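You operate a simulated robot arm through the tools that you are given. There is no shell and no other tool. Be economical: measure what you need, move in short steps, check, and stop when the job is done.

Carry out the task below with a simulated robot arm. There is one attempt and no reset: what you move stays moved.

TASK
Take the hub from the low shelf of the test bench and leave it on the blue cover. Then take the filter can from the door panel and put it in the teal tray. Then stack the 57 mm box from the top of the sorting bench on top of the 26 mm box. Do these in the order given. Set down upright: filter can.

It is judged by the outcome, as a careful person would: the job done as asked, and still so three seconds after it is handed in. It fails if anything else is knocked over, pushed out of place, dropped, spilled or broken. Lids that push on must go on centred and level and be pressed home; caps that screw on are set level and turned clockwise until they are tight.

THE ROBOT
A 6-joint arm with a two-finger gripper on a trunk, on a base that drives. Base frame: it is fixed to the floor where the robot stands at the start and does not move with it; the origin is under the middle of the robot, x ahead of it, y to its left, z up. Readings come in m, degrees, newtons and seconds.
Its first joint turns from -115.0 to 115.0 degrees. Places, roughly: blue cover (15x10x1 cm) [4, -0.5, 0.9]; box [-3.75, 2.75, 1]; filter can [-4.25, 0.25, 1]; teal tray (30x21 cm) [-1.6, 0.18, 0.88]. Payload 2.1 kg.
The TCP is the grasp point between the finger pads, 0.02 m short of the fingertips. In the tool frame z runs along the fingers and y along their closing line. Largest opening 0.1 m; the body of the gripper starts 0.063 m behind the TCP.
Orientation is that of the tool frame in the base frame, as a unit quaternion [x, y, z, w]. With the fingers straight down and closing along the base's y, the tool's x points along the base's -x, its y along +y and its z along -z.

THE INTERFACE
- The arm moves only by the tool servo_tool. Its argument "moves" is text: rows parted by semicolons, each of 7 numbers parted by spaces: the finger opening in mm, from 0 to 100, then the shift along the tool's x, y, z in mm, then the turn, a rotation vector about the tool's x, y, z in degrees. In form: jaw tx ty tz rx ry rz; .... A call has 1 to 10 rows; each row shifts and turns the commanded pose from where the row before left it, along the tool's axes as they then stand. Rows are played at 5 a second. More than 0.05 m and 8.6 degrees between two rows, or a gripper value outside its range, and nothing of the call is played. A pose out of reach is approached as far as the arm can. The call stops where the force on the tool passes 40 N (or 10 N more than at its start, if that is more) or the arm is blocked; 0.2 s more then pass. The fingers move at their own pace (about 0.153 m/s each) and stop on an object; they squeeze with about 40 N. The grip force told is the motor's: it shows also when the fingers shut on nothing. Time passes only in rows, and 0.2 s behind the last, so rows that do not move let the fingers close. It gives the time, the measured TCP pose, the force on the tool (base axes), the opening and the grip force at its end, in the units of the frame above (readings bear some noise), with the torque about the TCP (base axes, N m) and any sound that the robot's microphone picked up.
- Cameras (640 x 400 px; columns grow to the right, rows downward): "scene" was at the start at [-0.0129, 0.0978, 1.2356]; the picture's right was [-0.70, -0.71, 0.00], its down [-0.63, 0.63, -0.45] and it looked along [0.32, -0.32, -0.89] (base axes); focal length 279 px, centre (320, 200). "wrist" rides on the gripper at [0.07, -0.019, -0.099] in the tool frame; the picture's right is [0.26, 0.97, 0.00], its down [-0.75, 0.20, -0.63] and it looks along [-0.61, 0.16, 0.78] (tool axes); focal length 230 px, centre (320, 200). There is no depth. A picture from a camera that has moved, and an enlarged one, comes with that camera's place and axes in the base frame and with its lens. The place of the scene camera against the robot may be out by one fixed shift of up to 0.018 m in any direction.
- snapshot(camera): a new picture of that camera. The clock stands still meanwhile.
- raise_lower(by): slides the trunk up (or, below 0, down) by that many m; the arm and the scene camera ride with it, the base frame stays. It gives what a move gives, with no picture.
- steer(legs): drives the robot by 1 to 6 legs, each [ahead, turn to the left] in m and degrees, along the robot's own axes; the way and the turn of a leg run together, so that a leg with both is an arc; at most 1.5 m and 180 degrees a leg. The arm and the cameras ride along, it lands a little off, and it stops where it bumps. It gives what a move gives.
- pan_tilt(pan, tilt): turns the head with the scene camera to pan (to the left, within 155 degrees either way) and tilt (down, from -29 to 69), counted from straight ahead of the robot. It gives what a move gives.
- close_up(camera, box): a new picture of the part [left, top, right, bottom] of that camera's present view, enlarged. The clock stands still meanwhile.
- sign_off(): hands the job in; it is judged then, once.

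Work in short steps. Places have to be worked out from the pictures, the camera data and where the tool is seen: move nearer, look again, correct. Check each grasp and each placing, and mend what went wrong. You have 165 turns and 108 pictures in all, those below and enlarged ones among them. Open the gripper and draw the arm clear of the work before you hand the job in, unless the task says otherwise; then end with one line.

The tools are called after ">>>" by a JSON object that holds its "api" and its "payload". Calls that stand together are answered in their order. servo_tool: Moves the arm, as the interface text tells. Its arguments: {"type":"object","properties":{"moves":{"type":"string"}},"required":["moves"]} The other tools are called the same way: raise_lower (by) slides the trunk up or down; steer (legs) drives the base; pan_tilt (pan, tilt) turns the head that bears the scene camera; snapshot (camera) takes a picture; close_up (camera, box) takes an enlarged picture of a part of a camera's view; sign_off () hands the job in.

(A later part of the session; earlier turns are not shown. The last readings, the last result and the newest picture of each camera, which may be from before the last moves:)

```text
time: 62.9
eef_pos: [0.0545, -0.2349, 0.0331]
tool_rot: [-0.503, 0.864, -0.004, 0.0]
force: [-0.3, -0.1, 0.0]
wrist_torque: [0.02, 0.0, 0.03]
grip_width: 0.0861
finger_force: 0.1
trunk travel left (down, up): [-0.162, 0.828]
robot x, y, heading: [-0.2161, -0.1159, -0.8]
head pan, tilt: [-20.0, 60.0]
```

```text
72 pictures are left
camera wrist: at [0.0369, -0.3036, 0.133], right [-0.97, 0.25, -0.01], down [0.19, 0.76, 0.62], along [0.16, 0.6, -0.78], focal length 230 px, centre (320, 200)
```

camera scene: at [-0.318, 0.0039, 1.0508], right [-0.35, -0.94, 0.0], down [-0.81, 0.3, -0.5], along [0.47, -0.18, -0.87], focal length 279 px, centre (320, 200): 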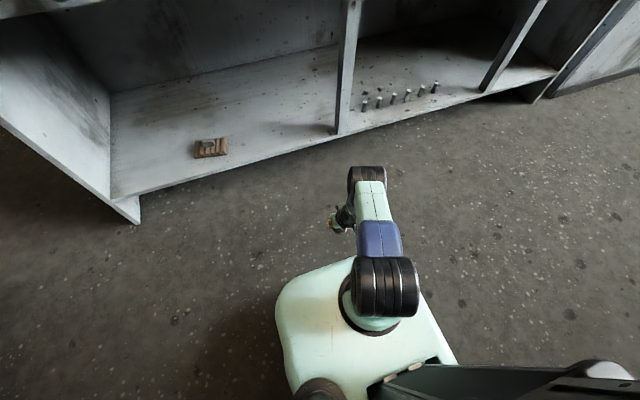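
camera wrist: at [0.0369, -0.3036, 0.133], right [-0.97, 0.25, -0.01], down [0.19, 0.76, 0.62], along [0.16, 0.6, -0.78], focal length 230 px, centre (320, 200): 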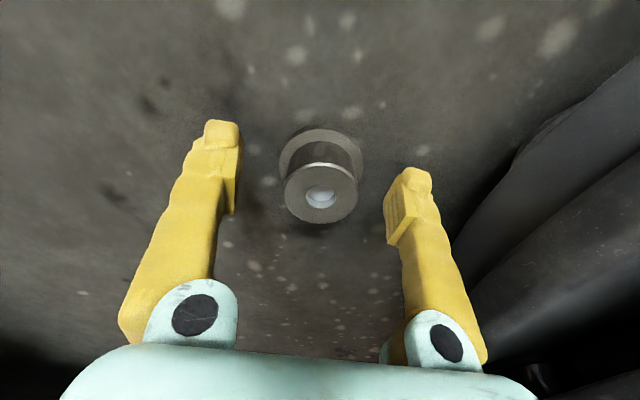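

Comparing the two views, the hub's top lies 11 mm below the TCP and 11 mm off along -tool x. I shift, lower 13 mm, and check.

>>> {"api": "servo_tool", "payload": {"moves": "86 -6 1 0 0 0 0; 86 -5 1 0 0 0 0; 86 0 0 0 0 0 0"}}

>>> {"api": "raise_lower", "payload": {"by": -0.013}}

>>> {"api": "snapshot", "payload": {"camera": "wrist"}}

```text
time: 63.7
eef_pos: [0.0595, -0.2226, 0.0334]
tool_rot: [-0.504, 0.864, -0.004, -0.001]
force: [-0.8, -0.1, 1.6]
wrist_torque: [-0.02, 0.03, 0.0]
grip_width: 0.0861
finger_force: 0.0
trunk travel left (down, up): [-0.162, 0.828]
robot x, y, heading: [-0.2162, -0.1157, -0.7]
head pan, tilt: [-20.0, 60.0]
```

```text
time: 64.3
eef_pos: [0.0591, -0.2243, 0.0201]
tool_rot: [-0.504, 0.864, -0.004, -0.002]
force: [0.4, 0.1, 0.9]
wrist_torque: [0.04, 0.01, 0.03]
grip_width: 0.0862
finger_force: 0.0
trunk travel left (down, up): [-0.149, 0.841]
robot x, y, heading: [-0.214, -0.1156, -0.6]
head pan, tilt: [-20.0, 60.0]
```

```text
71 pictures are left
camera wrist: at [0.0409, -0.2935, 0.1199], right [-0.97, 0.25, 0.0], down [0.19, 0.76, 0.62], along [0.16, 0.6, -0.78], focal length 230 px, centre (320, 200)
```

wrist: 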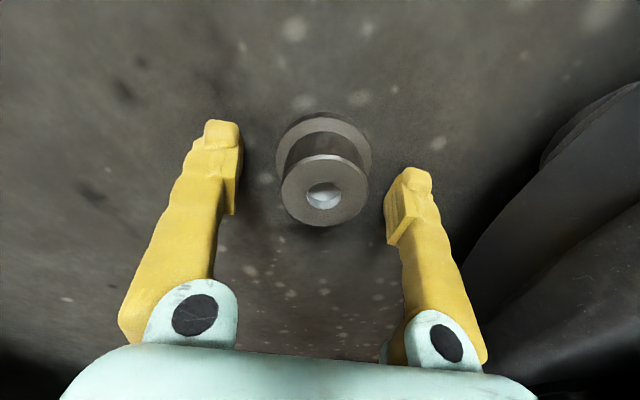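

The hub's top is now level with or slightly above the TCP and centred within 2-3 mm. I nudge 2 mm and close fully.

>>> {"api": "servo_tool", "payload": {"moves": "86 2 0 0 0 0 0; 60 0 0 0 0 0 0; 30 0 0 0 0 0 0; 10 0 0 0 0 0 0; 0 0 0 0 0 0 0; 0 0 0 0 0 0 0"}}

>>> {"api": "snapshot", "payload": {"camera": "wrist"}}

```text
time: 65.1
eef_pos: [0.0578, -0.2258, 0.0255]
tool_rot: [-0.503, 0.864, -0.004, 0.0]
force: [-16.2, 8.9, 70.5]
wrist_torque: [-1.2, -1.07, -0.19]
grip_width: 0.045
finger_force: 40.1
trunk travel left (down, up): [-0.149, 0.841]
robot x, y, heading: [-0.2146, -0.1121, -0.5]
head pan, tilt: [-20.0, 60.0]
stopped in row 3: the force on the tool passed its limit at 54 N (the readings are from after the stop); the commanded pose is now the measured one
```

```text
70 pictures are left
camera wrist: at [0.0387, -0.2946, 0.1248], right [-0.97, 0.25, -0.01], down [0.19, 0.76, 0.63], along [0.16, 0.6, -0.78], focal length 230 px, centre (320, 200)
```

wrist: 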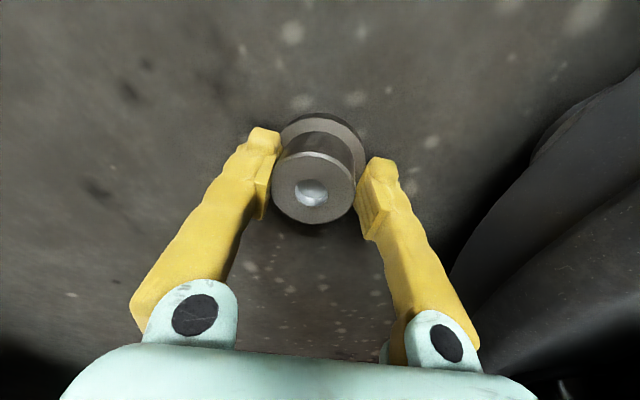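

The fingertips rode up on the flange (70 N upward). I open, rise to sit clear of the flange, and close again.

>>> {"api": "servo_tool", "payload": {"moves": "70 0 0 0 0 0 0; 70 0 0 -3 0 0 0; 70 0 0 0 0 0 0; 30 0 0 0 0 0 0; 30 0 0 0 0 0 0; 30 0 0 0 0 0 0"}}

>>> {"api": "snapshot", "payload": {"camera": "wrist"}}

```text
time: 66.5
eef_pos: [0.0607, -0.2256, 0.0278]
tool_rot: [-0.503, 0.864, -0.007, 0.0]
force: [15.9, -9.6, 50.3]
wrist_torque: [-0.02, 0.6, 0.06]
grip_width: 0.0384
finger_force: 39.5
trunk travel left (down, up): [-0.149, 0.841]
robot x, y, heading: [-0.2116, -0.1156, -0.3]
head pan, tilt: [-20.0, 60.0]
```

```text
69 pictures are left
camera wrist: at [0.0412, -0.2958, 0.1266], right [-0.97, 0.25, -0.01], down [0.19, 0.76, 0.62], along [0.17, 0.6, -0.78], focal length 230 px, centre (320, 200)
```

wrist: 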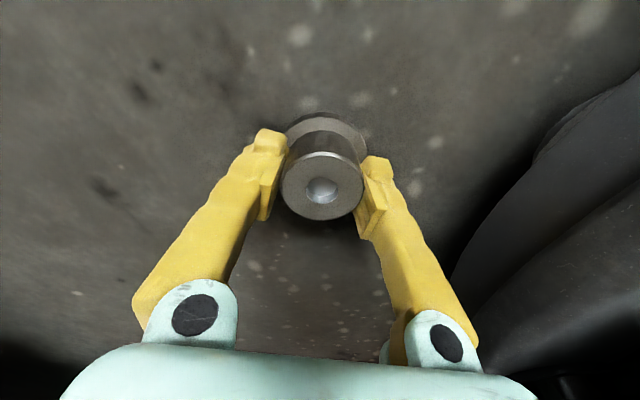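

Now clear: the body is only about 37-38 mm (the earlier 48 mm grip was on the flange), so the hub's top is at z ≈ 0.041 and it lies 11 mm along +tool x. I open, rise 9 mm, shift 11 mm, and close.

>>> {"api": "servo_tool", "payload": {"moves": "80 0 0 0 0 0 0; 80 0 0 -9 0 0 0; 80 6 0 0 0 0 0; 80 5 0 0 0 0 0; 80 0 0 0 0 0 0"}}

>>> {"api": "snapshot", "payload": {"camera": "wrist"}}

```text
time: 66.8
eef_pos: [0.054, -0.2209, 0.0232]
tool_rot: [-0.502, 0.865, 0.005, -0.005]
force: [-0.2, 0.3, 0.0]
wrist_torque: [0.01, -0.01, 0.04]
grip_width: 0.08
finger_force: 0.1
trunk travel left (down, up): [-0.149, 0.841]
robot x, y, heading: [-0.2107, -0.115, -0.6]
head pan, tilt: [-20.0, 60.0]
stopped in row 1: the force on the tool passed its limit at 116 N (the readings are from after the stop); the commanded pose is now the measured one
```

```text
68 pictures are left
camera wrist: at [0.0366, -0.2931, 0.1215], right [-0.97, 0.25, 0.01], down [0.21, 0.75, 0.63], along [0.15, 0.61, -0.78], focal length 230 px, centre (320, 200)
```

wrist: 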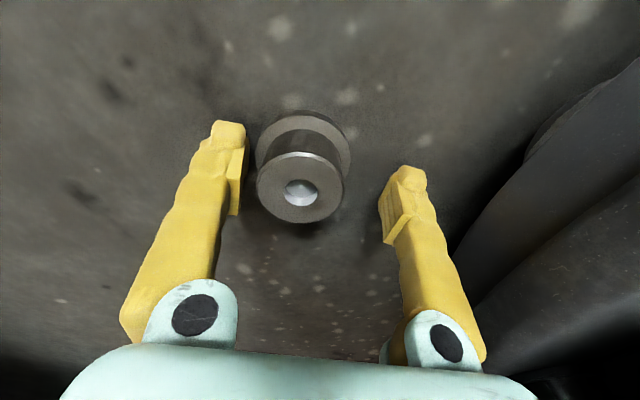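

The release let the tool spring; I recompute: the hub is at tool (+12, -13, -18) mm. I rise 13 mm first, then shift.

>>> {"api": "servo_tool", "payload": {"moves": "90 0 0 -6.5 0 0 0; 90 0 0 -6.5 0 0 0; 90 6 -6 0 0 0 0; 90 5.6 -6.6 0 0 0 0; 90 0 0 0 0 0 0"}}

>>> {"api": "snapshot", "payload": {"camera": "wrist"}}

```text
time: 68.0
eef_pos: [0.0584, -0.2393, 0.0357]
tool_rot: [-0.503, 0.864, 0.005, -0.005]
force: [-0.5, -0.8, -0.2]
wrist_torque: [0.02, 0.02, 0.01]
grip_width: 0.0901
finger_force: 0.1
trunk travel left (down, up): [-0.149, 0.841]
robot x, y, heading: [-0.2144, -0.1162, -0.6]
head pan, tilt: [-20.0, 60.0]
```

```text
67 pictures are left
camera wrist: at [0.0415, -0.3103, 0.1358], right [-0.97, 0.25, 0.01], down [0.21, 0.75, 0.63], along [0.15, 0.61, -0.78], focal length 230 px, centre (320, 200)
```

wrist: 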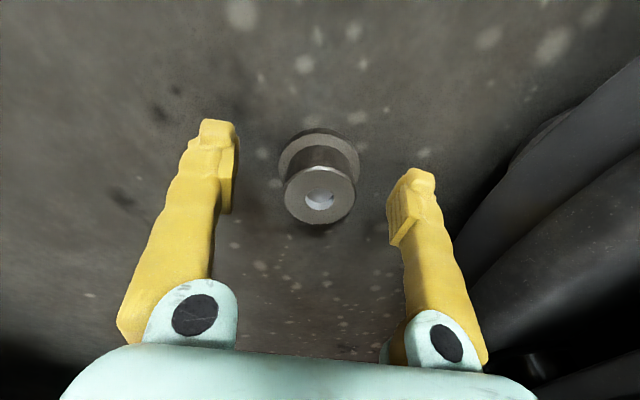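

Hub top is at TCP level and centred. I close.

>>> {"api": "servo_tool", "payload": {"moves": "60 0 0 0 0 0 0; 20 0 0 0 0 0 0; 0 0 0 0 0 0 0; 0 0 0 0 0 0 0"}}

>>> {"api": "raise_lower", "payload": {"by": 0.1}}

>>> {"api": "snapshot", "payload": {"camera": "wrist"}}

```text
time: 69.0
eef_pos: [0.0584, -0.2397, 0.0366]
tool_rot: [-0.503, 0.864, 0.005, -0.005]
force: [0.1, -0.1, -0.4]
wrist_torque: [0.01, -0.02, -0.02]
grip_width: 0.0381
finger_force: 39.9
trunk travel left (down, up): [-0.149, 0.841]
robot x, y, heading: [-0.2147, -0.117, -0.5]
head pan, tilt: [-20.0, 60.0]
```

```text
time: 70.3
eef_pos: [0.058, -0.2393, 0.1364]
tool_rot: [-0.503, 0.864, 0.006, -0.005]
force: [0.1, -0.2, -1.5]
wrist_torque: [0.0, -0.01, -0.03]
grip_width: 0.0378
finger_force: 39.7
trunk travel left (down, up): [-0.249, 0.741]
robot x, y, heading: [-0.2166, -0.1202, -0.5]
head pan, tilt: [-20.0, 60.0]
```

```text
66 pictures are left
camera wrist: at [0.0416, -0.3102, 0.2357], right [-0.97, 0.25, 0.01], down [0.21, 0.75, 0.63], along [0.15, 0.61, -0.78], focal length 230 px, centre (320, 200)
```

wrist: 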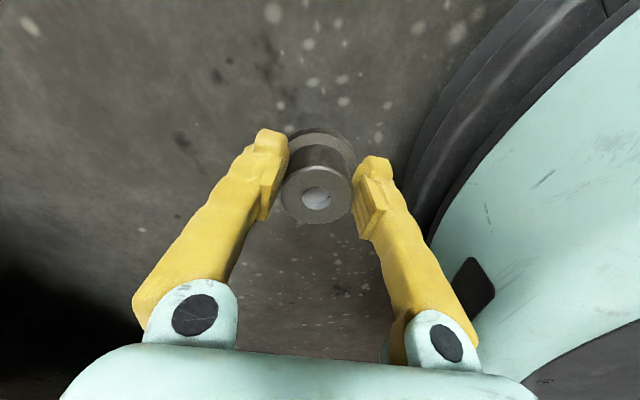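

A firm grip at 37.8 mm; the hub's bottom is 37 mm below the TCP. I raise the trunk and drive around the bench's left end: first left to about (-0.1, 1.15).

>>> {"api": "raise_lower", "payload": {"by": 0.4}}

>>> {"api": "raise_lower", "payload": {"by": 0.3}}

>>> {"api": "steer", "payload": {"legs": [[0, 85], [1.27, 0], [0, -85]]}}

>>> {"api": "pan_tilt", "payload": {"pan": -10, "tilt": 20}}

>>> {"api": "snapshot", "payload": {"camera": "scene"}}

```text
time: 74.2
eef_pos: [0.059, -0.2395, 0.5375]
tool_rot: [-0.503, 0.864, 0.005, -0.004]
force: [0.0, 0.0, -2.1]
wrist_torque: [-0.01, 0.04, 0.01]
grip_width: 0.038
finger_force: 39.9
trunk travel left (down, up): [-0.649, 0.341]
robot x, y, heading: [-0.2144, -0.117, -0.6]
head pan, tilt: [-20.0, 60.0]
```

```text
time: 77.2
eef_pos: [0.0601, -0.2394, 0.8374]
tool_rot: [-0.503, 0.864, 0.005, -0.005]
force: [-0.8, 0.2, -2.3]
wrist_torque: [0.01, -0.02, -0.02]
grip_width: 0.0377
finger_force: 40.0
trunk travel left (down, up): [-0.949, 0.041]
robot x, y, heading: [-0.2097, -0.1133, -0.5]
head pan, tilt: [-20.0, 60.0]
```

```text
time: 90.8
eef_pos: [0.2112, 1.0259, 0.8378]
tool_rot: [-0.492, 0.87, 0.006, -0.005]
force: [0.5, -0.1, -2.1]
wrist_torque: [0.0, 0.0, 0.0]
grip_width: 0.0372
finger_force: 40.2
trunk travel left (down, up): [-0.949, 0.041]
robot x, y, heading: [-0.0576, 1.1538, -1.8]
head pan, tilt: [-20.0, 60.0]
```

```text
time: 91.9
eef_pos: [0.2113, 1.0264, 0.8357]
tool_rot: [-0.492, 0.87, 0.005, -0.005]
force: [-0.2, 0.5, -1.1]
wrist_torque: [-0.01, 0.01, 0.01]
grip_width: 0.0376
finger_force: 40.3
trunk travel left (down, up): [-0.949, 0.041]
robot x, y, heading: [-0.0577, 1.1568, -1.9]
head pan, tilt: [-10.0, 20.0]
```

```text
65 pictures are left
camera scene: at [-0.021, 1.2789, 1.7709], right [-0.21, -0.98, 0.0], down [-0.34, 0.07, -0.94], along [0.92, -0.2, -0.34], focal length 279 px, centre (320, 200)
```

scene: 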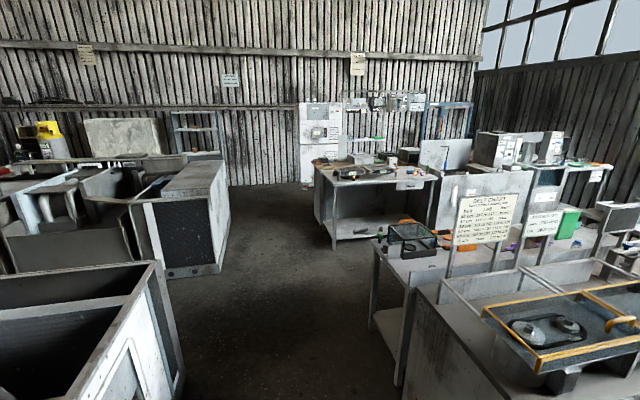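

The lane is open. The cover should be on the centre table near pixel (378,157); I enlarge that.

>>> {"api": "close_up", "payload": {"camera": "scene", "box": [300, 130, 460, 230]}}

```text
4.00 times, centred on (380, 180) of scene
camera zoom: at [-0.021, 1.2789, 1.7709], right [-0.21, -0.98, 0.0], down [-0.34, 0.07, -0.94], along [0.92, -0.2, -0.34], focal length 1115 px, centre (80, 280)
```

zoom: 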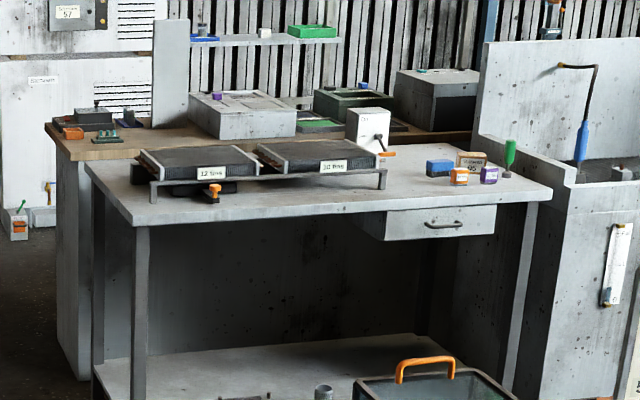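

The cover isn't visible from here; it may be on the farther wooden bench. I drive on along the lane to about x = 2.3 and look again.

>>> {"api": "steer", "payload": {"legs": [[1.2, 1.8], [1.1, 0]]}}

>>> {"api": "pan_tilt", "payload": {"pan": -40, "tilt": 20}}

>>> {"api": "snapshot", "payload": {"camera": "scene"}}

```text
time: 103.3
eef_pos: [2.533, 1.012, 0.8373]
tool_rot: [-0.5, 0.866, 0.005, -0.005]
force: [0.2, 0.3, -1.2]
wrist_torque: [-0.03, -0.05, 0.02]
grip_width: 0.0377
finger_force: 40.5
trunk travel left (down, up): [-0.949, 0.041]
robot x, y, heading: [2.2623, 1.1421, -1.0]
head pan, tilt: [-10.0, 20.0]
```

```text
time: 104.2
eef_pos: [2.5332, 1.013, 0.8372]
tool_rot: [-0.499, 0.866, 0.005, -0.005]
force: [0.3, 0.7, -0.6]
wrist_torque: [-0.04, 0.0, 0.04]
grip_width: 0.0373
finger_force: 39.8
trunk travel left (down, up): [-0.949, 0.041]
robot x, y, heading: [2.2573, 1.134, -0.8]
head pan, tilt: [-40.0, 20.0]
```

```text
63 pictures are left
camera scene: at [2.2757, 1.2192, 1.7709], right [-0.66, -0.76, 0.0], down [-0.26, 0.22, -0.94], along [0.71, -0.62, -0.34], focal length 279 px, centre (320, 200)
```

scene: 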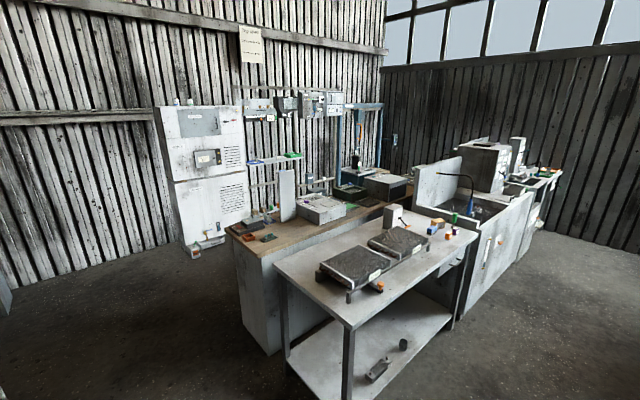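

I enlarge around where (4, -0.5, 0.9) projects, (338,199).

>>> {"api": "close_up", "payload": {"camera": "scene", "box": [220, 140, 460, 290]}}

```text
2.67 times, centred on (340, 215) of scene
camera zoom: at [2.2757, 1.2192, 1.7709], right [-0.66, -0.76, 0.0], down [-0.26, 0.22, -0.94], along [0.71, -0.62, -0.34], focal length 743 px, centre (267, 160)
```

zoom: 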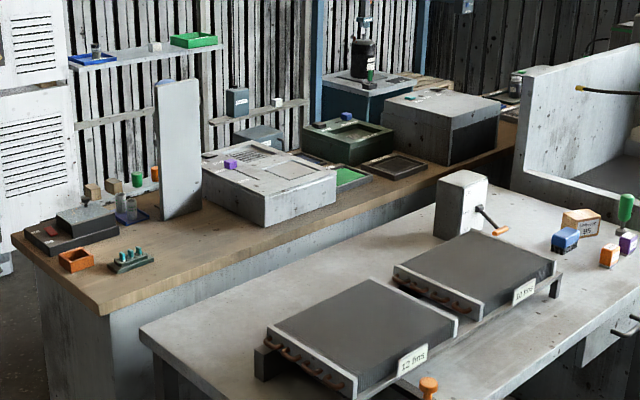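

The cover isn't visible yet; it may hide behind the grey box. I drive on to about x = 3.5, turning to look along the wooden bench from its end.

>>> {"api": "steer", "payload": {"legs": [[1.3, 1]]}}

>>> {"api": "pan_tilt", "payload": {"pan": -75, "tilt": 30}}

>>> {"api": "snapshot", "payload": {"camera": "scene"}}

```text
time: 110.7
eef_pos: [3.8282, 1.0163, 0.8369]
tool_rot: [-0.512, 0.859, 0.004, -0.005]
force: [-0.5, -0.3, -2.6]
wrist_torque: [-0.02, -0.03, 0.02]
grip_width: 0.0373
finger_force: 39.8
trunk travel left (down, up): [-0.949, 0.041]
robot x, y, heading: [3.5527, 1.1327, 0.4]
head pan, tilt: [-40.0, 20.0]
```

```text
time: 111.7
eef_pos: [3.8278, 1.0165, 0.8376]
tool_rot: [-0.512, 0.859, 0.006, -0.004]
force: [0.4, 0.4, -1.4]
wrist_torque: [0.0, 0.06, 0.01]
grip_width: 0.0374
finger_force: 40.4
trunk travel left (down, up): [-0.949, 0.041]
robot x, y, heading: [3.5529, 1.1322, 0.5]
head pan, tilt: [-75.0, 30.0]
```

```text
61 pictures are left
camera scene: at [3.517, 1.1871, 1.7549], right [-0.96, -0.27, 0.0], down [-0.14, 0.48, -0.87], along [0.23, -0.83, -0.5], focal length 279 px, centre (320, 200)
```

scene: 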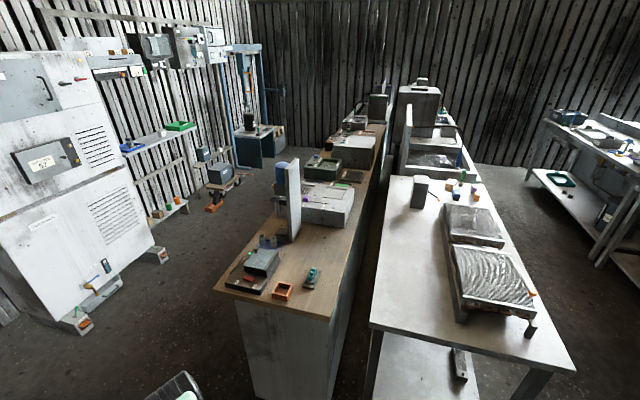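

The wooden bench spans x 3.66–4.17, and there is a free aisle behind it up to x ≈ 5.4. I drive around its end into that aisle and look back at the bench.

>>> {"api": "steer", "payload": {"legs": [[1.2, 0], [0, -90], [0.9, 0]]}}

>>> {"api": "pan_tilt", "payload": {"pan": -60, "tilt": 38}}

>>> {"api": "snapshot", "payload": {"camera": "scene"}}

```text
time: 126.0
eef_pos: [4.6343, -0.0184, 0.8376]
tool_rot: [0.251, 0.968, 0.006, -0.001]
force: [0.4, 0.1, -2.5]
wrist_torque: [0.02, 0.03, -0.03]
grip_width: 0.0375
finger_force: 40.4
trunk travel left (down, up): [-0.949, 0.041]
robot x, y, heading: [4.7537, 0.2538, -90.2]
head pan, tilt: [-75.0, 30.0]
```

```text
time: 126.7
eef_pos: [4.6348, -0.0184, 0.8366]
tool_rot: [0.252, 0.968, 0.007, 0.0]
force: [0.0, -0.1, -1.5]
wrist_torque: [-0.01, -0.02, 0.0]
grip_width: 0.0374
finger_force: 40.3
trunk travel left (down, up): [-0.949, 0.041]
robot x, y, heading: [4.7578, 0.2562, -89.8]
head pan, tilt: [-60.0, 38.0]
```

```text
60 pictures are left
camera scene: at [4.8218, 0.274, 1.7426], right [-0.5, 0.87, 0.0], down [0.53, 0.31, -0.79], along [-0.68, -0.39, -0.62], focal length 279 px, centre (320, 200)
```

scene: 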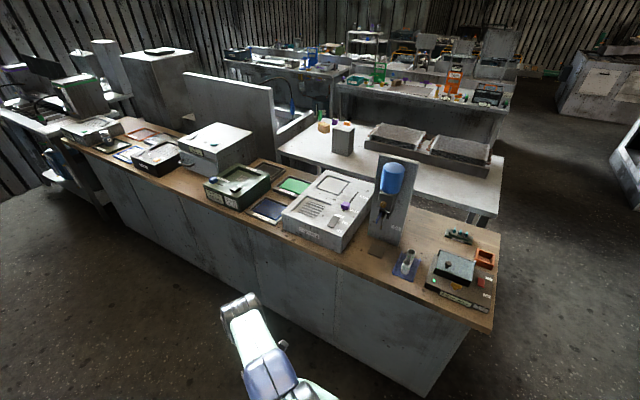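

The dark-blue flat panel at (268,208) matches the cover. I enlarge it.

>>> {"api": "close_up", "payload": {"camera": "scene", "box": [208, 160, 336, 240]}}

```text
5.00 times, centred on (272, 200) of scene
camera zoom: at [4.8218, 0.274, 1.7426], right [-0.5, 0.87, 0.0], down [0.53, 0.31, -0.79], along [-0.68, -0.39, -0.62], focal length 1393 px, centre (560, 200)
```

zoom: 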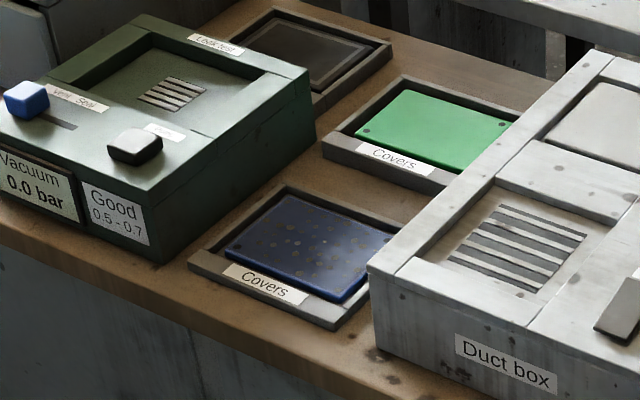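

The blue cover lies in a tray labelled "Covers" at about (4.07, -0.43). I raise the trunk to its top and the arm by 100 mm to see if the reach holds at that height.

>>> {"api": "raise_lower", "payload": {"by": 0.041}}

>>> {"api": "servo_tool", "payload": {"moves": "0 0 0 -25 0 0 0; 0 0 0 -25 0 0 0; 0 0 0 -25 0 0 0; 0 0 0 -25 0 0 0; 0 0 0 0 0 0 0"}}

```text
time: 127.6
eef_pos: [4.6353, -0.0198, 0.8788]
tool_rot: [0.251, 0.968, 0.007, -0.001]
force: [0.1, -0.4, -1.5]
wrist_torque: [0.03, 0.0, 0.03]
grip_width: 0.0375
finger_force: 40.1
trunk travel left (down, up): [-0.99, 0.0]
robot x, y, heading: [4.7564, 0.2541, -90.2]
head pan, tilt: [-60.0, 38.0]
```

```text
time: 128.8
eef_pos: [4.6353, -0.0205, 0.9787]
tool_rot: [0.252, 0.968, 0.008, 0.0]
force: [-0.5, 0.9, -0.7]
wrist_torque: [0.0, 0.01, -0.02]
grip_width: 0.0375
finger_force: 40.1
trunk travel left (down, up): [-0.99, 0.0]
robot x, y, heading: [4.756, 0.2584, -90.0]
head pan, tilt: [-60.0, 38.0]
```

Reach holds at z 0.98. I test stretching 40 mm further, tool still vertical.

>>> {"api": "servo_tool", "payload": {"moves": "0 -10 -17.5 0 0 0 0; 0 -10 -17.5 0 0 0 0; 0 0 0 0 0 0 0"}}

```text
time: 129.6
eef_pos: [4.6337, -0.0607, 0.9781]
tool_rot: [0.251, 0.968, 0.007, 0.0]
force: [-0.3, -0.2, -1.6]
wrist_torque: [0.0, 0.01, 0.01]
grip_width: 0.0375
finger_force: 39.9
trunk travel left (down, up): [-0.99, 0.0]
robot x, y, heading: [4.7566, 0.2544, -90.0]
head pan, tilt: [-60.0, 38.0]
```

Reach 0.34 works. I drive along the aisle to y ≈ -0.55, turn to face the bench, and look.

>>> {"api": "steer", "payload": {"legs": [[0.81, 0], [0, -90]]}}

>>> {"api": "pan_tilt", "payload": {"pan": -10, "tilt": 50}}

>>> {"api": "snapshot", "payload": {"camera": "scene"}}

>>> {"api": "snapshot", "payload": {"camera": "wrist"}}

```text
time: 137.8
eef_pos: [4.435, -0.421, 0.9766]
tool_rot: [0.872, 0.49, 0.006, 0.006]
force: [0.2, -0.4, -2.0]
wrist_torque: [0.01, -0.01, 0.01]
grip_width: 0.0374
finger_force: 40.0
trunk travel left (down, up): [-0.99, 0.0]
robot x, y, heading: [4.7466, -0.5521, 177.9]
head pan, tilt: [-60.0, 38.0]
```

```text
time: 138.9
eef_pos: [4.4346, -0.4192, 0.9775]
tool_rot: [0.872, 0.489, 0.005, 0.005]
force: [-0.4, -0.3, -0.9]
wrist_torque: [0.04, 0.0, -0.03]
grip_width: 0.0375
finger_force: 39.7
trunk travel left (down, up): [-0.99, 0.0]
robot x, y, heading: [4.7466, -0.5506, 177.5]
head pan, tilt: [-10.0, 50.0]
```

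```text
58 pictures are left
camera scene: at [4.7262, -0.6752, 1.7664], right [0.21, 0.98, 0.0], down [0.75, -0.16, -0.64], along [-0.63, 0.14, -0.77], focal length 279 px, centre (320, 200)
```

scene: 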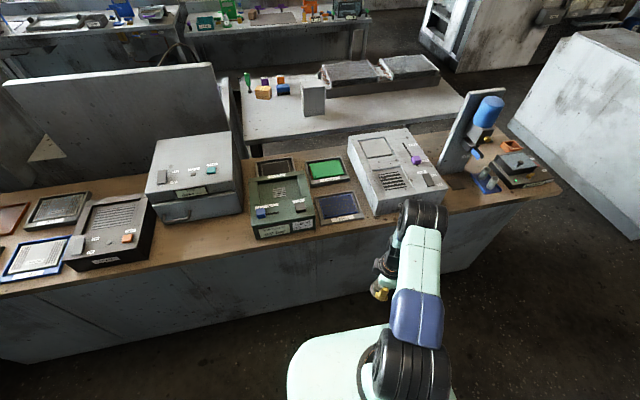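

```text
57 pictures are left
camera wrist: at [4.4539, -0.3506, 1.0757], right [0.96, -0.28, 0.01], down [-0.23, -0.74, 0.63], along [-0.17, -0.61, -0.78], focal length 230 px, centre (320, 200)
```

wrist: 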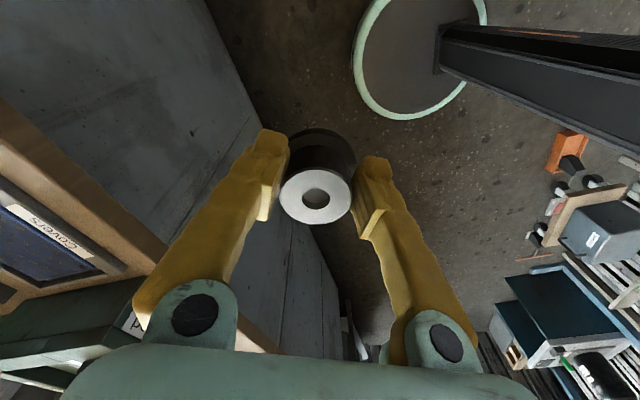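

Cover at about (4.065, -0.44), bench edge x ≈ 4.196. To place with the arm straight ahead I swing the arm to the middle, raise it a bit, and shift the robot 0.11 m north.

>>> {"api": "servo_tool", "payload": {"moves": "0 0 0 -20 0 0 0; 0 -27 16 0 0 0 0; 0 -27 16 0 0 0 0; 0 -27 16 0 0 0 0; 0 -27 16 0 0 0 0; 0 0 0 0 0 0 0"}}

>>> {"api": "steer", "payload": {"legs": [[0, -88], [0.11, 0], [0, 90]]}}

>>> {"api": "steer", "payload": {"legs": [[0.2, 0]]}}

>>> {"api": "snapshot", "payload": {"camera": "wrist"}}

>>> {"api": "snapshot", "payload": {"camera": "scene"}}

```text
time: 140.3
eef_pos: [4.4329, -0.5475, 0.995]
tool_rot: [0.872, 0.489, 0.005, 0.005]
force: [0.3, 0.7, -1.8]
wrist_torque: [0.03, -0.03, 0.0]
grip_width: 0.0373
finger_force: 40.0
trunk travel left (down, up): [-0.99, 0.0]
robot x, y, heading: [4.7465, -0.5524, 177.5]
head pan, tilt: [-10.0, 50.0]
```

```text
time: 149.2
eef_pos: [4.4342, -0.4515, 0.9956]
tool_rot: [0.857, 0.515, 0.005, 0.006]
force: [-0.9, 0.1, -2.1]
wrist_torque: [0.0, -0.02, 0.0]
grip_width: 0.0375
finger_force: 39.7
trunk travel left (down, up): [-0.99, 0.0]
robot x, y, heading: [4.7448, -0.4425, -179.1]
head pan, tilt: [-10.0, 50.0]
```

```text
time: 150.8
eef_pos: [4.2346, -0.4555, 0.9957]
tool_rot: [0.857, 0.515, 0.003, 0.004]
force: [0.5, -0.6, -0.9]
wrist_torque: [-0.02, 0.03, 0.02]
grip_width: 0.0374
finger_force: 40.0
trunk travel left (down, up): [-0.99, 0.0]
robot x, y, heading: [4.5445, -0.4468, -179.0]
head pan, tilt: [-10.0, 50.0]
```

```text
56 pictures are left
camera wrist: at [4.2492, -0.3863, 1.0954], right [0.97, -0.23, 0.01], down [-0.18, -0.75, 0.63], along [-0.13, -0.62, -0.78], focal length 230 px, centre (320, 200)
```

wrist: 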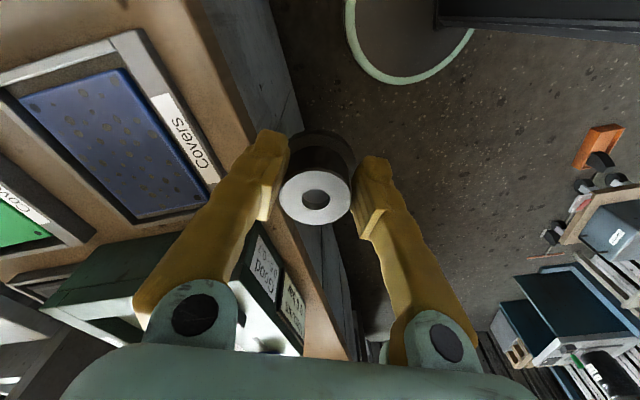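

```text
55 pictures are left
camera scene: at [4.5373, -0.5686, 1.7665], right [0.16, 0.99, 0.0], down [0.75, -0.12, -0.65], along [-0.64, 0.1, -0.76], focal length 279 px, centre (320, 200)
```

scene: 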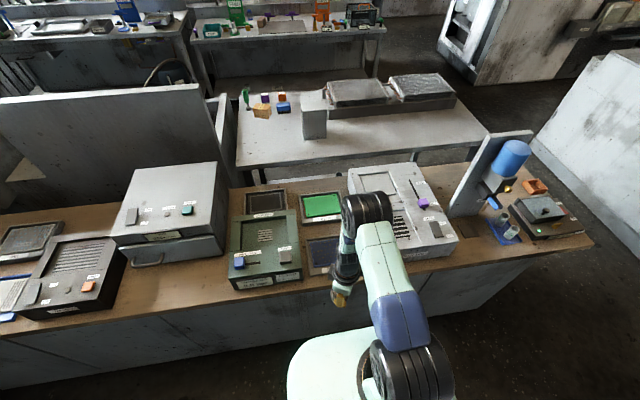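

From the wrist view the cover's centre is about (4.035, -0.45), top near z 0.885. I drive 0.11 m closer, then stretch the arm and look again.

>>> {"api": "steer", "payload": {"legs": [[0.11, 0]]}}

>>> {"api": "servo_tool", "payload": {"moves": "0 -7 -13 0 0 0 0; 0 -7 -13 0 0 0 0; 0 -7 -13 0 0 0 0; 0 0 0 0 0 0 0"}}

>>> {"api": "snapshot", "payload": {"camera": "wrist"}}

```text
time: 152.0
eef_pos: [4.13, -0.4566, 0.9986]
tool_rot: [0.858, 0.514, 0.0, 0.002]
force: [0.0, 0.2, -1.8]
wrist_torque: [0.02, -0.03, -0.01]
grip_width: 0.0374
finger_force: 40.3
trunk travel left (down, up): [-0.99, 0.0]
robot x, y, heading: [4.4336, -0.4434, -179.3]
head pan, tilt: [-10.0, 50.0]
```

```text
time: 153.0
eef_pos: [4.0771, -0.4563, 0.9967]
tool_rot: [0.858, 0.513, 0.004, 0.004]
force: [0.1, -0.3, -1.1]
wrist_torque: [0.0, 0.0, 0.03]
grip_width: 0.0374
finger_force: 40.2
trunk travel left (down, up): [-0.99, 0.0]
robot x, y, heading: [4.4284, -0.4436, -179.1]
head pan, tilt: [-10.0, 50.0]
```

```text
54 pictures are left
camera wrist: at [4.0926, -0.3867, 1.0945], right [0.97, -0.23, 0.01], down [-0.19, -0.75, 0.63], along [-0.14, -0.62, -0.78], focal length 230 px, centre (320, 200)
```

wrist: 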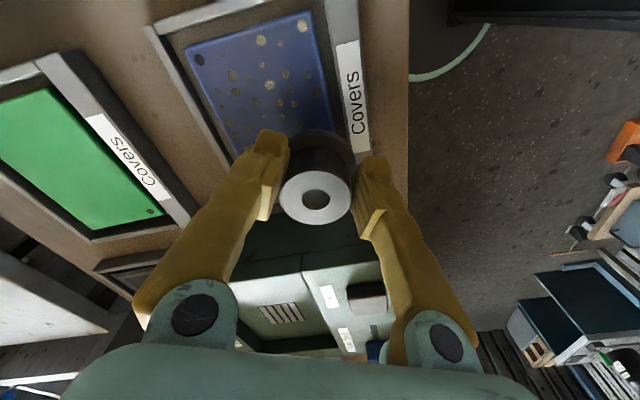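

Cover spans x 3.988–4.088, y -0.386 to -0.536 with its top near z 0.883. I stretch 32 mm more to put the hub near its middle.

>>> {"api": "servo_tool", "payload": {"moves": "0 -6.2 -8.8 0 0 0 0; 0 -6.2 -8.8 0 0 0 0; 0 -6.2 -8.8 0 0 0 0; 0 0 0 20 0 0 0; 0 0 0 0 0 0 0"}}

>>> {"api": "snapshot", "payload": {"camera": "wrist"}}

```text
time: 154.2
eef_pos: [4.0472, -0.4622, 0.9769]
tool_rot: [0.858, 0.513, 0.004, 0.004]
force: [0.2, 0.8, -1.8]
wrist_torque: [0.0, -0.01, 0.0]
grip_width: 0.0373
finger_force: 39.6
trunk travel left (down, up): [-0.99, 0.0]
robot x, y, heading: [4.4334, -0.4467, -179.2]
head pan, tilt: [-10.0, 50.0]
```

```text
53 pictures are left
camera wrist: at [4.0617, -0.3913, 1.0752], right [0.97, -0.23, 0.01], down [-0.18, -0.75, 0.63], along [-0.14, -0.62, -0.78], focal length 230 px, centre (320, 200)
```

wrist: 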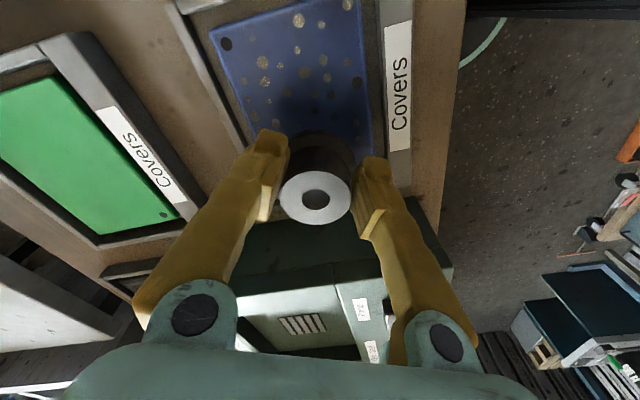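

Still in reach, hub above the cover's middle. I lower toward it: 45 mm, then small steps until contact.

>>> {"api": "servo_tool", "payload": {"moves": "0 0 0 15 0 0 0; 0 0 0 15 0 0 0; 0 0 0 12 0 0 0; 0 0 0 4 0 0 0; 0 0 0 3 0 0 0; 0 0 0 0 0 0 0"}}

>>> {"api": "snapshot", "payload": {"camera": "wrist"}}

```text
time: 155.6
eef_pos: [4.0484, -0.4614, 0.9278]
tool_rot: [0.858, 0.513, 0.002, 0.002]
force: [-1.2, -0.1, 11.6]
wrist_torque: [-0.07, 0.43, -0.04]
grip_width: 0.0374
finger_force: 39.6
trunk travel left (down, up): [-0.99, 0.0]
robot x, y, heading: [4.437, -0.4458, -179.2]
head pan, tilt: [-10.0, 50.0]
```

```text
52 pictures are left
camera wrist: at [4.064, -0.3921, 1.0262], right [0.97, -0.23, 0.01], down [-0.18, -0.75, 0.63], along [-0.14, -0.62, -0.78], focal length 230 px, centre (320, 200)
```

wrist: 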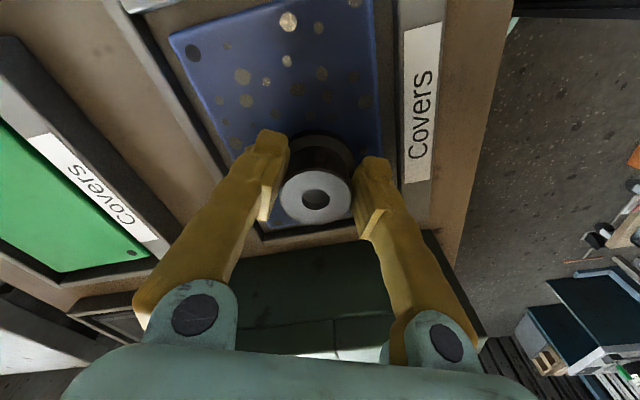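

Contact at 11.6 N with the hub on the cover. I release gently and rise.

>>> {"api": "servo_tool", "payload": {"moves": "0 0 0 -0.7 0 0 0; 44 0 0 0 0 0 0; 55 0 0 0 0 0 0; 60 0 0 -10 0 0 0; 60 0 0 -20 0 0 0; 60 0 0 -25 0 0 0; 60 0 0 0 0 0 0"}}

>>> {"api": "snapshot", "payload": {"camera": "wrist"}}

```text
time: 157.2
eef_pos: [4.0474, -0.4605, 0.9826]
tool_rot: [0.858, 0.514, 0.003, 0.004]
force: [1.2, -0.1, -0.1]
wrist_torque: [0.02, 0.02, -0.01]
grip_width: 0.0601
finger_force: 0.0
trunk travel left (down, up): [-0.99, 0.0]
robot x, y, heading: [4.4331, -0.4471, -178.9]
head pan, tilt: [-10.0, 50.0]
```

```text
51 pictures are left
camera wrist: at [4.0624, -0.3907, 1.0815], right [0.97, -0.23, 0.01], down [-0.18, -0.75, 0.63], along [-0.14, -0.62, -0.78], focal length 230 px, centre (320, 200)
```

wrist: 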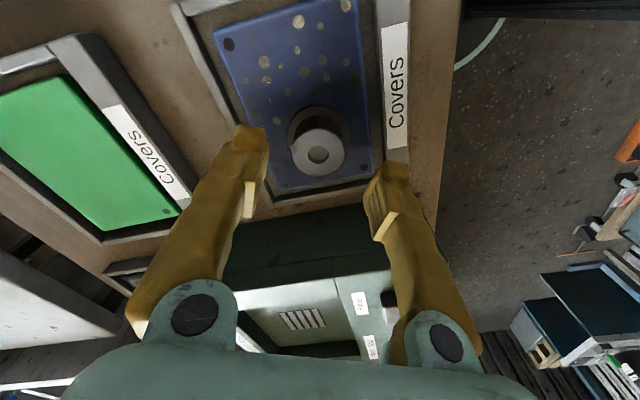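

The hub sits flat in the middle of the blue cover. I retract, back off, and drive back through the lane to the west.

>>> {"api": "servo_tool", "payload": {"moves": "80 0 0 -20 0 0 0; 80 10 18 0 0 0 0; 80 10 18 0 0 0 0; 80 10 18 0 0 0 0; 80 10 18 0 0 0 0; 80 0 0 0 0 0 0"}}

>>> {"api": "steer", "payload": {"legs": [[-0.31, 0], [0, -91], [0.78, 0], [0.78, 0], [0, 90]]}}

```text
time: 158.6
eef_pos: [4.1296, -0.4602, 1.0036]
tool_rot: [0.858, 0.513, 0.004, 0.004]
force: [-0.8, 0.5, -0.7]
wrist_torque: [0.02, -0.03, 0.0]
grip_width: 0.0801
finger_force: 0.1
trunk travel left (down, up): [-0.99, 0.0]
robot x, y, heading: [4.436, -0.4467, -178.9]
head pan, tilt: [-10.0, 50.0]
```

```text
time: 175.8
eef_pos: [4.4417, 1.0868, 1.0044]
tool_rot: [0.858, 0.513, 0.003, 0.004]
force: [-0.6, -0.2, -1.2]
wrist_torque: [0.02, 0.04, 0.01]
grip_width: 0.0799
finger_force: 0.1
trunk travel left (down, up): [-0.99, 0.0]
robot x, y, heading: [4.7473, 1.0997, -179.3]
head pan, tilt: [-10.0, 50.0]
```

I drive west along the lane to about x = -0.1.

>>> {"api": "steer", "payload": {"legs": [[0, -1], [1.3, 0], [1.3, 0], [1.3, 0], [0.95, 0]]}}

>>> {"api": "pan_tilt", "payload": {"pan": 0, "tilt": 15}}

>>> {"api": "snapshot", "payload": {"camera": "scene"}}

```text
time: 199.5
eef_pos: [-0.396, 1.1354, 1.0042]
tool_rot: [0.862, 0.507, 0.004, 0.004]
force: [0.3, 0.4, -0.1]
wrist_torque: [-0.01, 0.0, 0.0]
grip_width: 0.0801
finger_force: 0.1
trunk travel left (down, up): [-0.99, 0.0]
robot x, y, heading: [-0.0925, 1.1427, 179.6]
head pan, tilt: [-10.0, 50.0]
```

```text
time: 200.5
eef_pos: [-0.396, 1.1374, 1.0041]
tool_rot: [0.863, 0.506, 0.003, 0.005]
force: [-0.4, 0.1, -0.4]
wrist_torque: [0.03, 0.02, -0.04]
grip_width: 0.0799
finger_force: 0.0
trunk travel left (down, up): [-0.99, 0.0]
robot x, y, heading: [-0.0908, 1.1457, 179.6]
head pan, tilt: [0.0, 15.0]
```

```text
50 pictures are left
camera scene: at [-0.1249, 1.0077, 1.82], right [0.0, 1.0, 0.0], down [0.26, 0.0, -0.97], along [-0.97, 0.0, -0.26], focal length 279 px, centre (320, 200)
```

scene: 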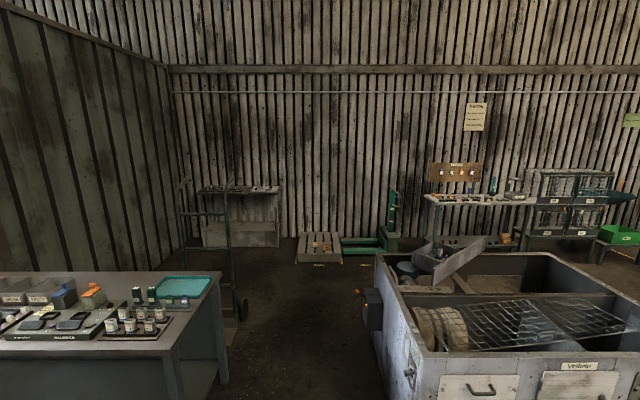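

The door panel is the board on trestles by the wall at (270,182). I drive to about (-2.7, 0.83) and look at it.

>>> {"api": "steer", "payload": {"legs": [[0, 6.9], [1.3, 0], [1.3, 0], [0, -6.9]]}}

>>> {"api": "pan_tilt", "payload": {"pan": 20, "tilt": 25}}

>>> {"api": "snapshot", "payload": {"camera": "scene"}}

```text
time: 214.2
eef_pos: [-2.9449, 0.8569, 1.0033]
tool_rot: [0.867, 0.498, 0.003, 0.002]
force: [0.1, 0.2, -0.1]
wrist_torque: [0.0, 0.02, -0.02]
grip_width: 0.0801
finger_force: 0.1
trunk travel left (down, up): [-0.99, 0.0]
robot x, y, heading: [-2.6437, 0.8552, 178.7]
head pan, tilt: [0.0, 15.0]
```

```text
time: 215.0
eef_pos: [-2.9461, 0.8559, 1.0031]
tool_rot: [0.867, 0.499, 0.003, 0.005]
force: [-0.2, 0.2, 0.3]
wrist_torque: [0.0, -0.01, 0.0]
grip_width: 0.0799
finger_force: 0.1
trunk travel left (down, up): [-0.99, 0.0]
robot x, y, heading: [-2.6386, 0.8573, 178.7]
head pan, tilt: [20.0, 25.0]
```

```text
49 pictures are left
camera scene: at [-2.6709, 0.691, 1.8039], right [-0.32, 0.95, 0.0], down [0.4, 0.14, -0.91], along [-0.86, -0.29, -0.42], focal length 279 px, centre (320, 200)
```

scene: 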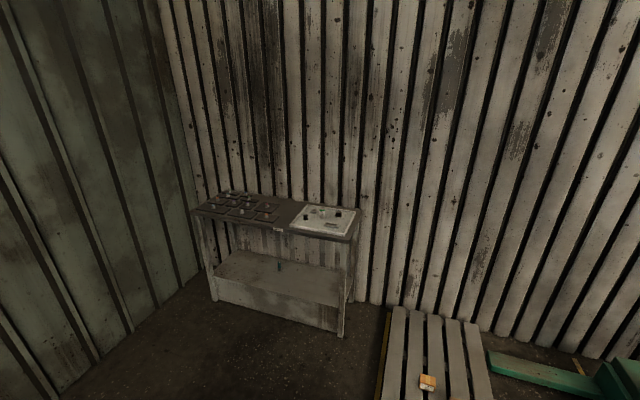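

The white panel on that table fits. I enlarge it.

>>> {"api": "close_up", "payload": {"camera": "scene", "box": [184, 180, 376, 300]}}

>>> {"api": "close_up", "payload": {"camera": "scene", "box": [280, 190, 376, 250]}}

```text
3.33 times, centred on (280, 240) of scene
camera zoom: at [-2.6709, 0.691, 1.8039], right [-0.32, 0.95, 0.0], down [0.4, 0.14, -0.91], along [-0.86, -0.29, -0.42], focal length 929 px, centre (453, 67)
```

zoom: 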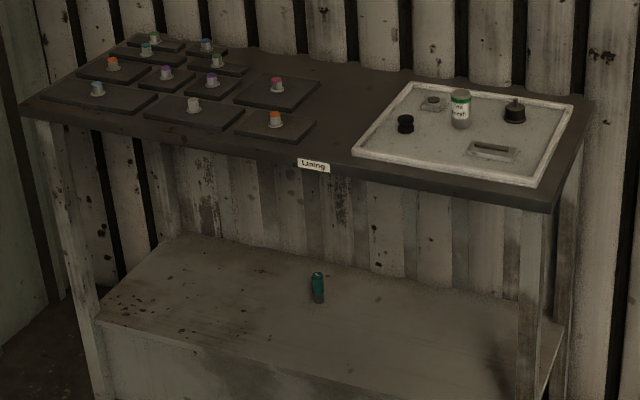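

```text
6.67 times, centred on (328, 220) of scene
camera zoom: at [-2.6709, 0.691, 1.8039], right [-0.32, 0.95, 0.0], down [0.4, 0.14, -0.91], along [-0.86, -0.29, -0.42], focal length 1858 px, centre (267, 67)
```

zoom: 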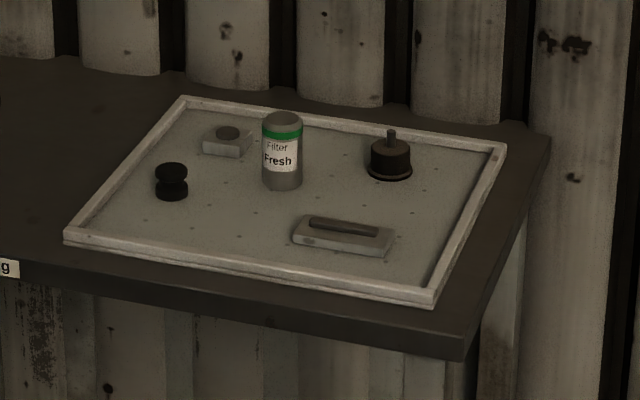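

The filter can stands on the white panel at about (-4.26, 0.17), roughly 41 mm wide. I turn the tool so the fingers close sideways, then drive to face it from (-3.5, 0.17).

>>> {"api": "servo_tool", "payload": {"moves": "80 0 0 0 0 0 8.5; 80 0 0 0 0 0 8.5; 80 0 0 0 0 0 8.5; 80 0 0 0 0 0 8.5; 80 0 0 0 0 0 8.5; 80 0 0 0 0 0 8.5; 80 0 0 0 0 0 8.5; 80 0 0 -20 0 0 0; 80 0 0 -20 0 0 0; 80 0 0 0 0 0 0"}}

>>> {"api": "steer", "payload": {"legs": [[0, 38], [1.12, 0], [0, -37]]}}

>>> {"api": "pan_tilt", "payload": {"pan": 0, "tilt": 45}}

>>> {"api": "snapshot", "payload": {"camera": "scene"}}

>>> {"api": "snapshot", "payload": {"camera": "wrist"}}

```text
time: 217.2
eef_pos: [-2.9456, 0.8568, 1.0439]
tool_rot: [1.0, 0.003, 0.006, 0.002]
force: [0.6, -0.2, 0.4]
wrist_torque: [-0.01, 0.0, 0.02]
grip_width: 0.0801
finger_force: 0.0
trunk travel left (down, up): [-0.99, 0.0]
robot x, y, heading: [-2.6426, 0.8642, 178.8]
head pan, tilt: [20.0, 25.0]
```

```text
time: 226.5
eef_pos: [-3.8303, 0.1231, 1.0454]
tool_rot: [0.999, 0.039, 0.006, 0.001]
force: [0.2, -0.9, -1.1]
wrist_torque: [0.0, -0.01, -0.02]
grip_width: 0.0798
finger_force: 0.1
trunk travel left (down, up): [-0.99, 0.0]
robot x, y, heading: [-3.5266, 0.1474, -177.2]
head pan, tilt: [20.0, 25.0]
```

```text
time: 227.4
eef_pos: [-3.8301, 0.1247, 1.0447]
tool_rot: [0.999, 0.039, 0.006, 0.001]
force: [0.2, -0.3, 0.2]
wrist_torque: [-0.03, -0.01, -0.01]
grip_width: 0.0801
finger_force: 0.1
trunk travel left (down, up): [-0.99, 0.0]
robot x, y, heading: [-3.5282, 0.1483, -177.2]
head pan, tilt: [0.0, 45.0]
```

```text
46 pictures are left
camera scene: at [-3.5398, 0.0105, 1.7733], right [-0.05, 1.0, 0.0], down [0.71, 0.04, -0.71], along [-0.71, -0.04, -0.71], focal length 279 px, centre (320, 200)
```

scene: 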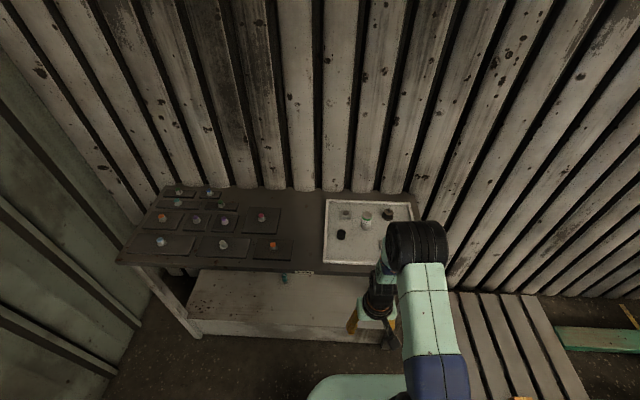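

```text
45 pictures are left
camera wrist: at [-3.7633, 0.1478, 1.1439], right [0.33, -0.94, 0.01], down [-0.74, -0.26, 0.62], along [-0.59, -0.21, -0.78], focal length 230 px, centre (320, 200)
```

wrist: 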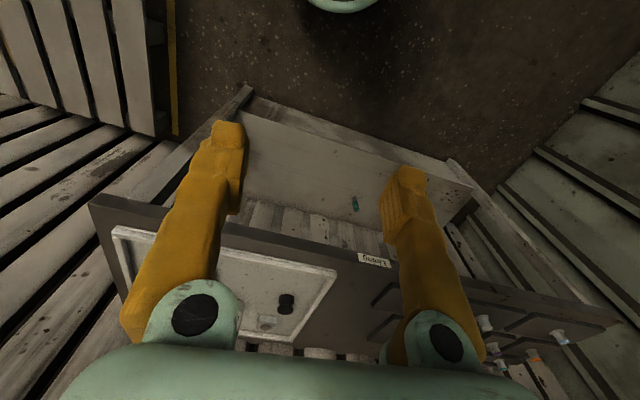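

Can near (-4.27, 0.16). I straighten the heading and drive 0.28 m closer, then tilt the tool 20° forward and look.

>>> {"api": "steer", "payload": {"legs": [[0, -2.8], [0.28, 0]]}}

>>> {"api": "servo_tool", "payload": {"moves": "80 0 0 0 0 -8 0; 80 0 0 0 0 -8 0; 80 0 0 0 0 -4 0; 80 0 0 0 0 0 0"}}

>>> {"api": "snapshot", "payload": {"camera": "wrist"}}

```text
time: 229.7
eef_pos: [-4.1085, 0.1375, 1.0453]
tool_rot: [1.0, 0.015, 0.005, 0.001]
force: [0.3, 0.1, -0.6]
wrist_torque: [0.01, 0.04, 0.0]
grip_width: 0.0804
finger_force: 0.1
trunk travel left (down, up): [-0.99, 0.0]
robot x, y, heading: [-3.8066, 0.1481, -180.0]
head pan, tilt: [0.0, 45.0]
```

```text
time: 230.7
eef_pos: [-4.109, 0.1382, 1.0443]
tool_rot: [0.986, 0.015, -0.168, 0.004]
force: [0.6, 0.2, 0.3]
wrist_torque: [-0.01, 0.02, 0.0]
grip_width: 0.0801
finger_force: 0.0
trunk travel left (down, up): [-0.99, 0.0]
robot x, y, heading: [-3.8063, 0.1501, -179.9]
head pan, tilt: [0.0, 45.0]
```

```text
44 pictures are left
camera wrist: at [-4.0117, 0.1591, 1.1145], right [0.27, -0.96, -0.08], down [-0.49, -0.21, 0.84], along [-0.83, -0.19, -0.53], focal length 230 px, centre (320, 200)
```

wrist: 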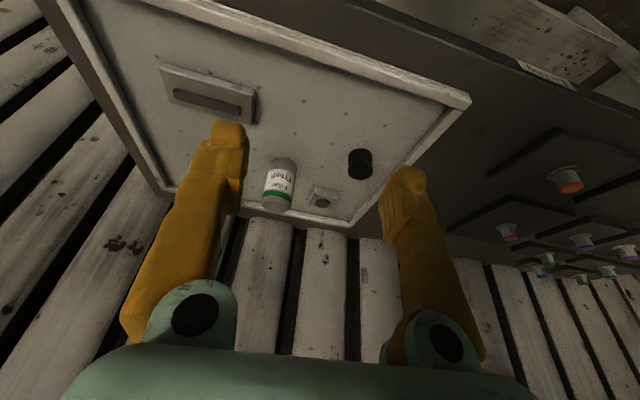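

Can at about (-4.265, 0.158), z 0.906–0.975. I move forward above it first.

>>> {"api": "servo_tool", "payload": {"moves": "80 -28 -5 14.8 0 0 0; 80 -28 -5 14.8 0 0 0; 80 -28 -5 14.8 0 0 0; 80 -27 -4 14.8 0 0 0; 80 -27 -4 14.8 0 0 0; 80 0 0 0 0 0 0"}}

>>> {"api": "snapshot", "payload": {"camera": "wrist"}}

```text
time: 232.1
eef_pos: [-4.2569, 0.1586, 1.0223]
tool_rot: [0.985, 0.013, -0.169, -0.008]
force: [-0.7, 0.3, -0.1]
wrist_torque: [0.01, 0.0, 0.02]
grip_width: 0.0799
finger_force: 0.0
out of reach, approached as far as the arm can: row 5
trunk travel left (down, up): [-0.99, 0.0]
robot x, y, heading: [-3.8051, 0.1488, -180.0]
head pan, tilt: [0.0, 45.0]
```

```text
43 pictures are left
camera wrist: at [-4.1587, 0.1776, 1.0922], right [0.26, -0.96, -0.1], down [-0.49, -0.23, 0.84], along [-0.83, -0.17, -0.53], focal length 230 px, centre (320, 200)
```

wrist: 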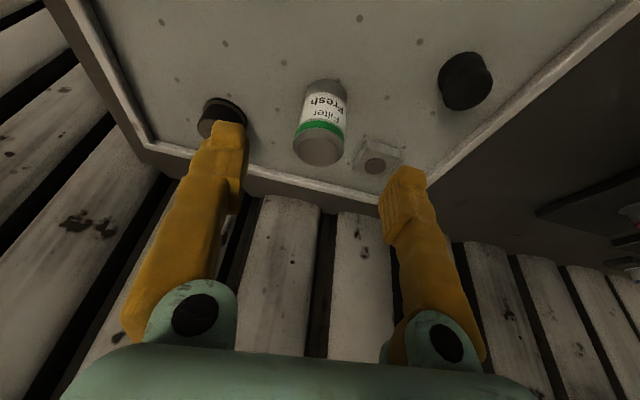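

I'm at the reach limit with 20° tilt; can refined to (-4.283, 0.158), z 0.885–0.965. I tilt 12° more for reach, narrow the jaw to 66 mm and come down around the can in two stages.

>>> {"api": "servo_tool", "payload": {"moves": "66 0 0 0 0 -6 0; 66 0 0 0 0 -6 0; 66 -10 0 6 0 0 0; 66 -5 0 10 0 0 0; 66 8 0 17 0 0 0; 66 0 0 0 0 0 0"}}

>>> {"api": "snapshot", "payload": {"camera": "wrist"}}

```text
time: 233.5
eef_pos: [-4.289, 0.1564, 0.996]
tool_rot: [0.962, 0.014, -0.271, 0.006]
force: [-0.3, 0.6, -1.0]
wrist_torque: [0.0, -0.06, 0.03]
grip_width: 0.0658
finger_force: 0.0
trunk travel left (down, up): [-0.99, 0.0]
robot x, y, heading: [-3.8066, 0.148, -179.7]
head pan, tilt: [0.0, 45.0]
```

```text
42 pictures are left
camera wrist: at [-4.1785, 0.1772, 1.0442], right [0.25, -0.96, -0.13], down [-0.31, -0.21, 0.93], along [-0.92, -0.19, -0.35], focal length 230 px, centre (320, 200)
```

wrist: 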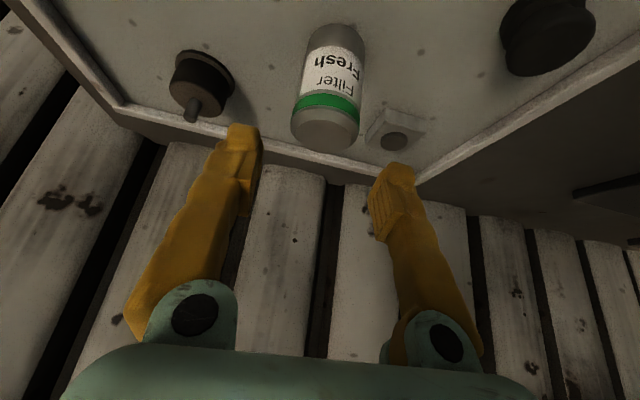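

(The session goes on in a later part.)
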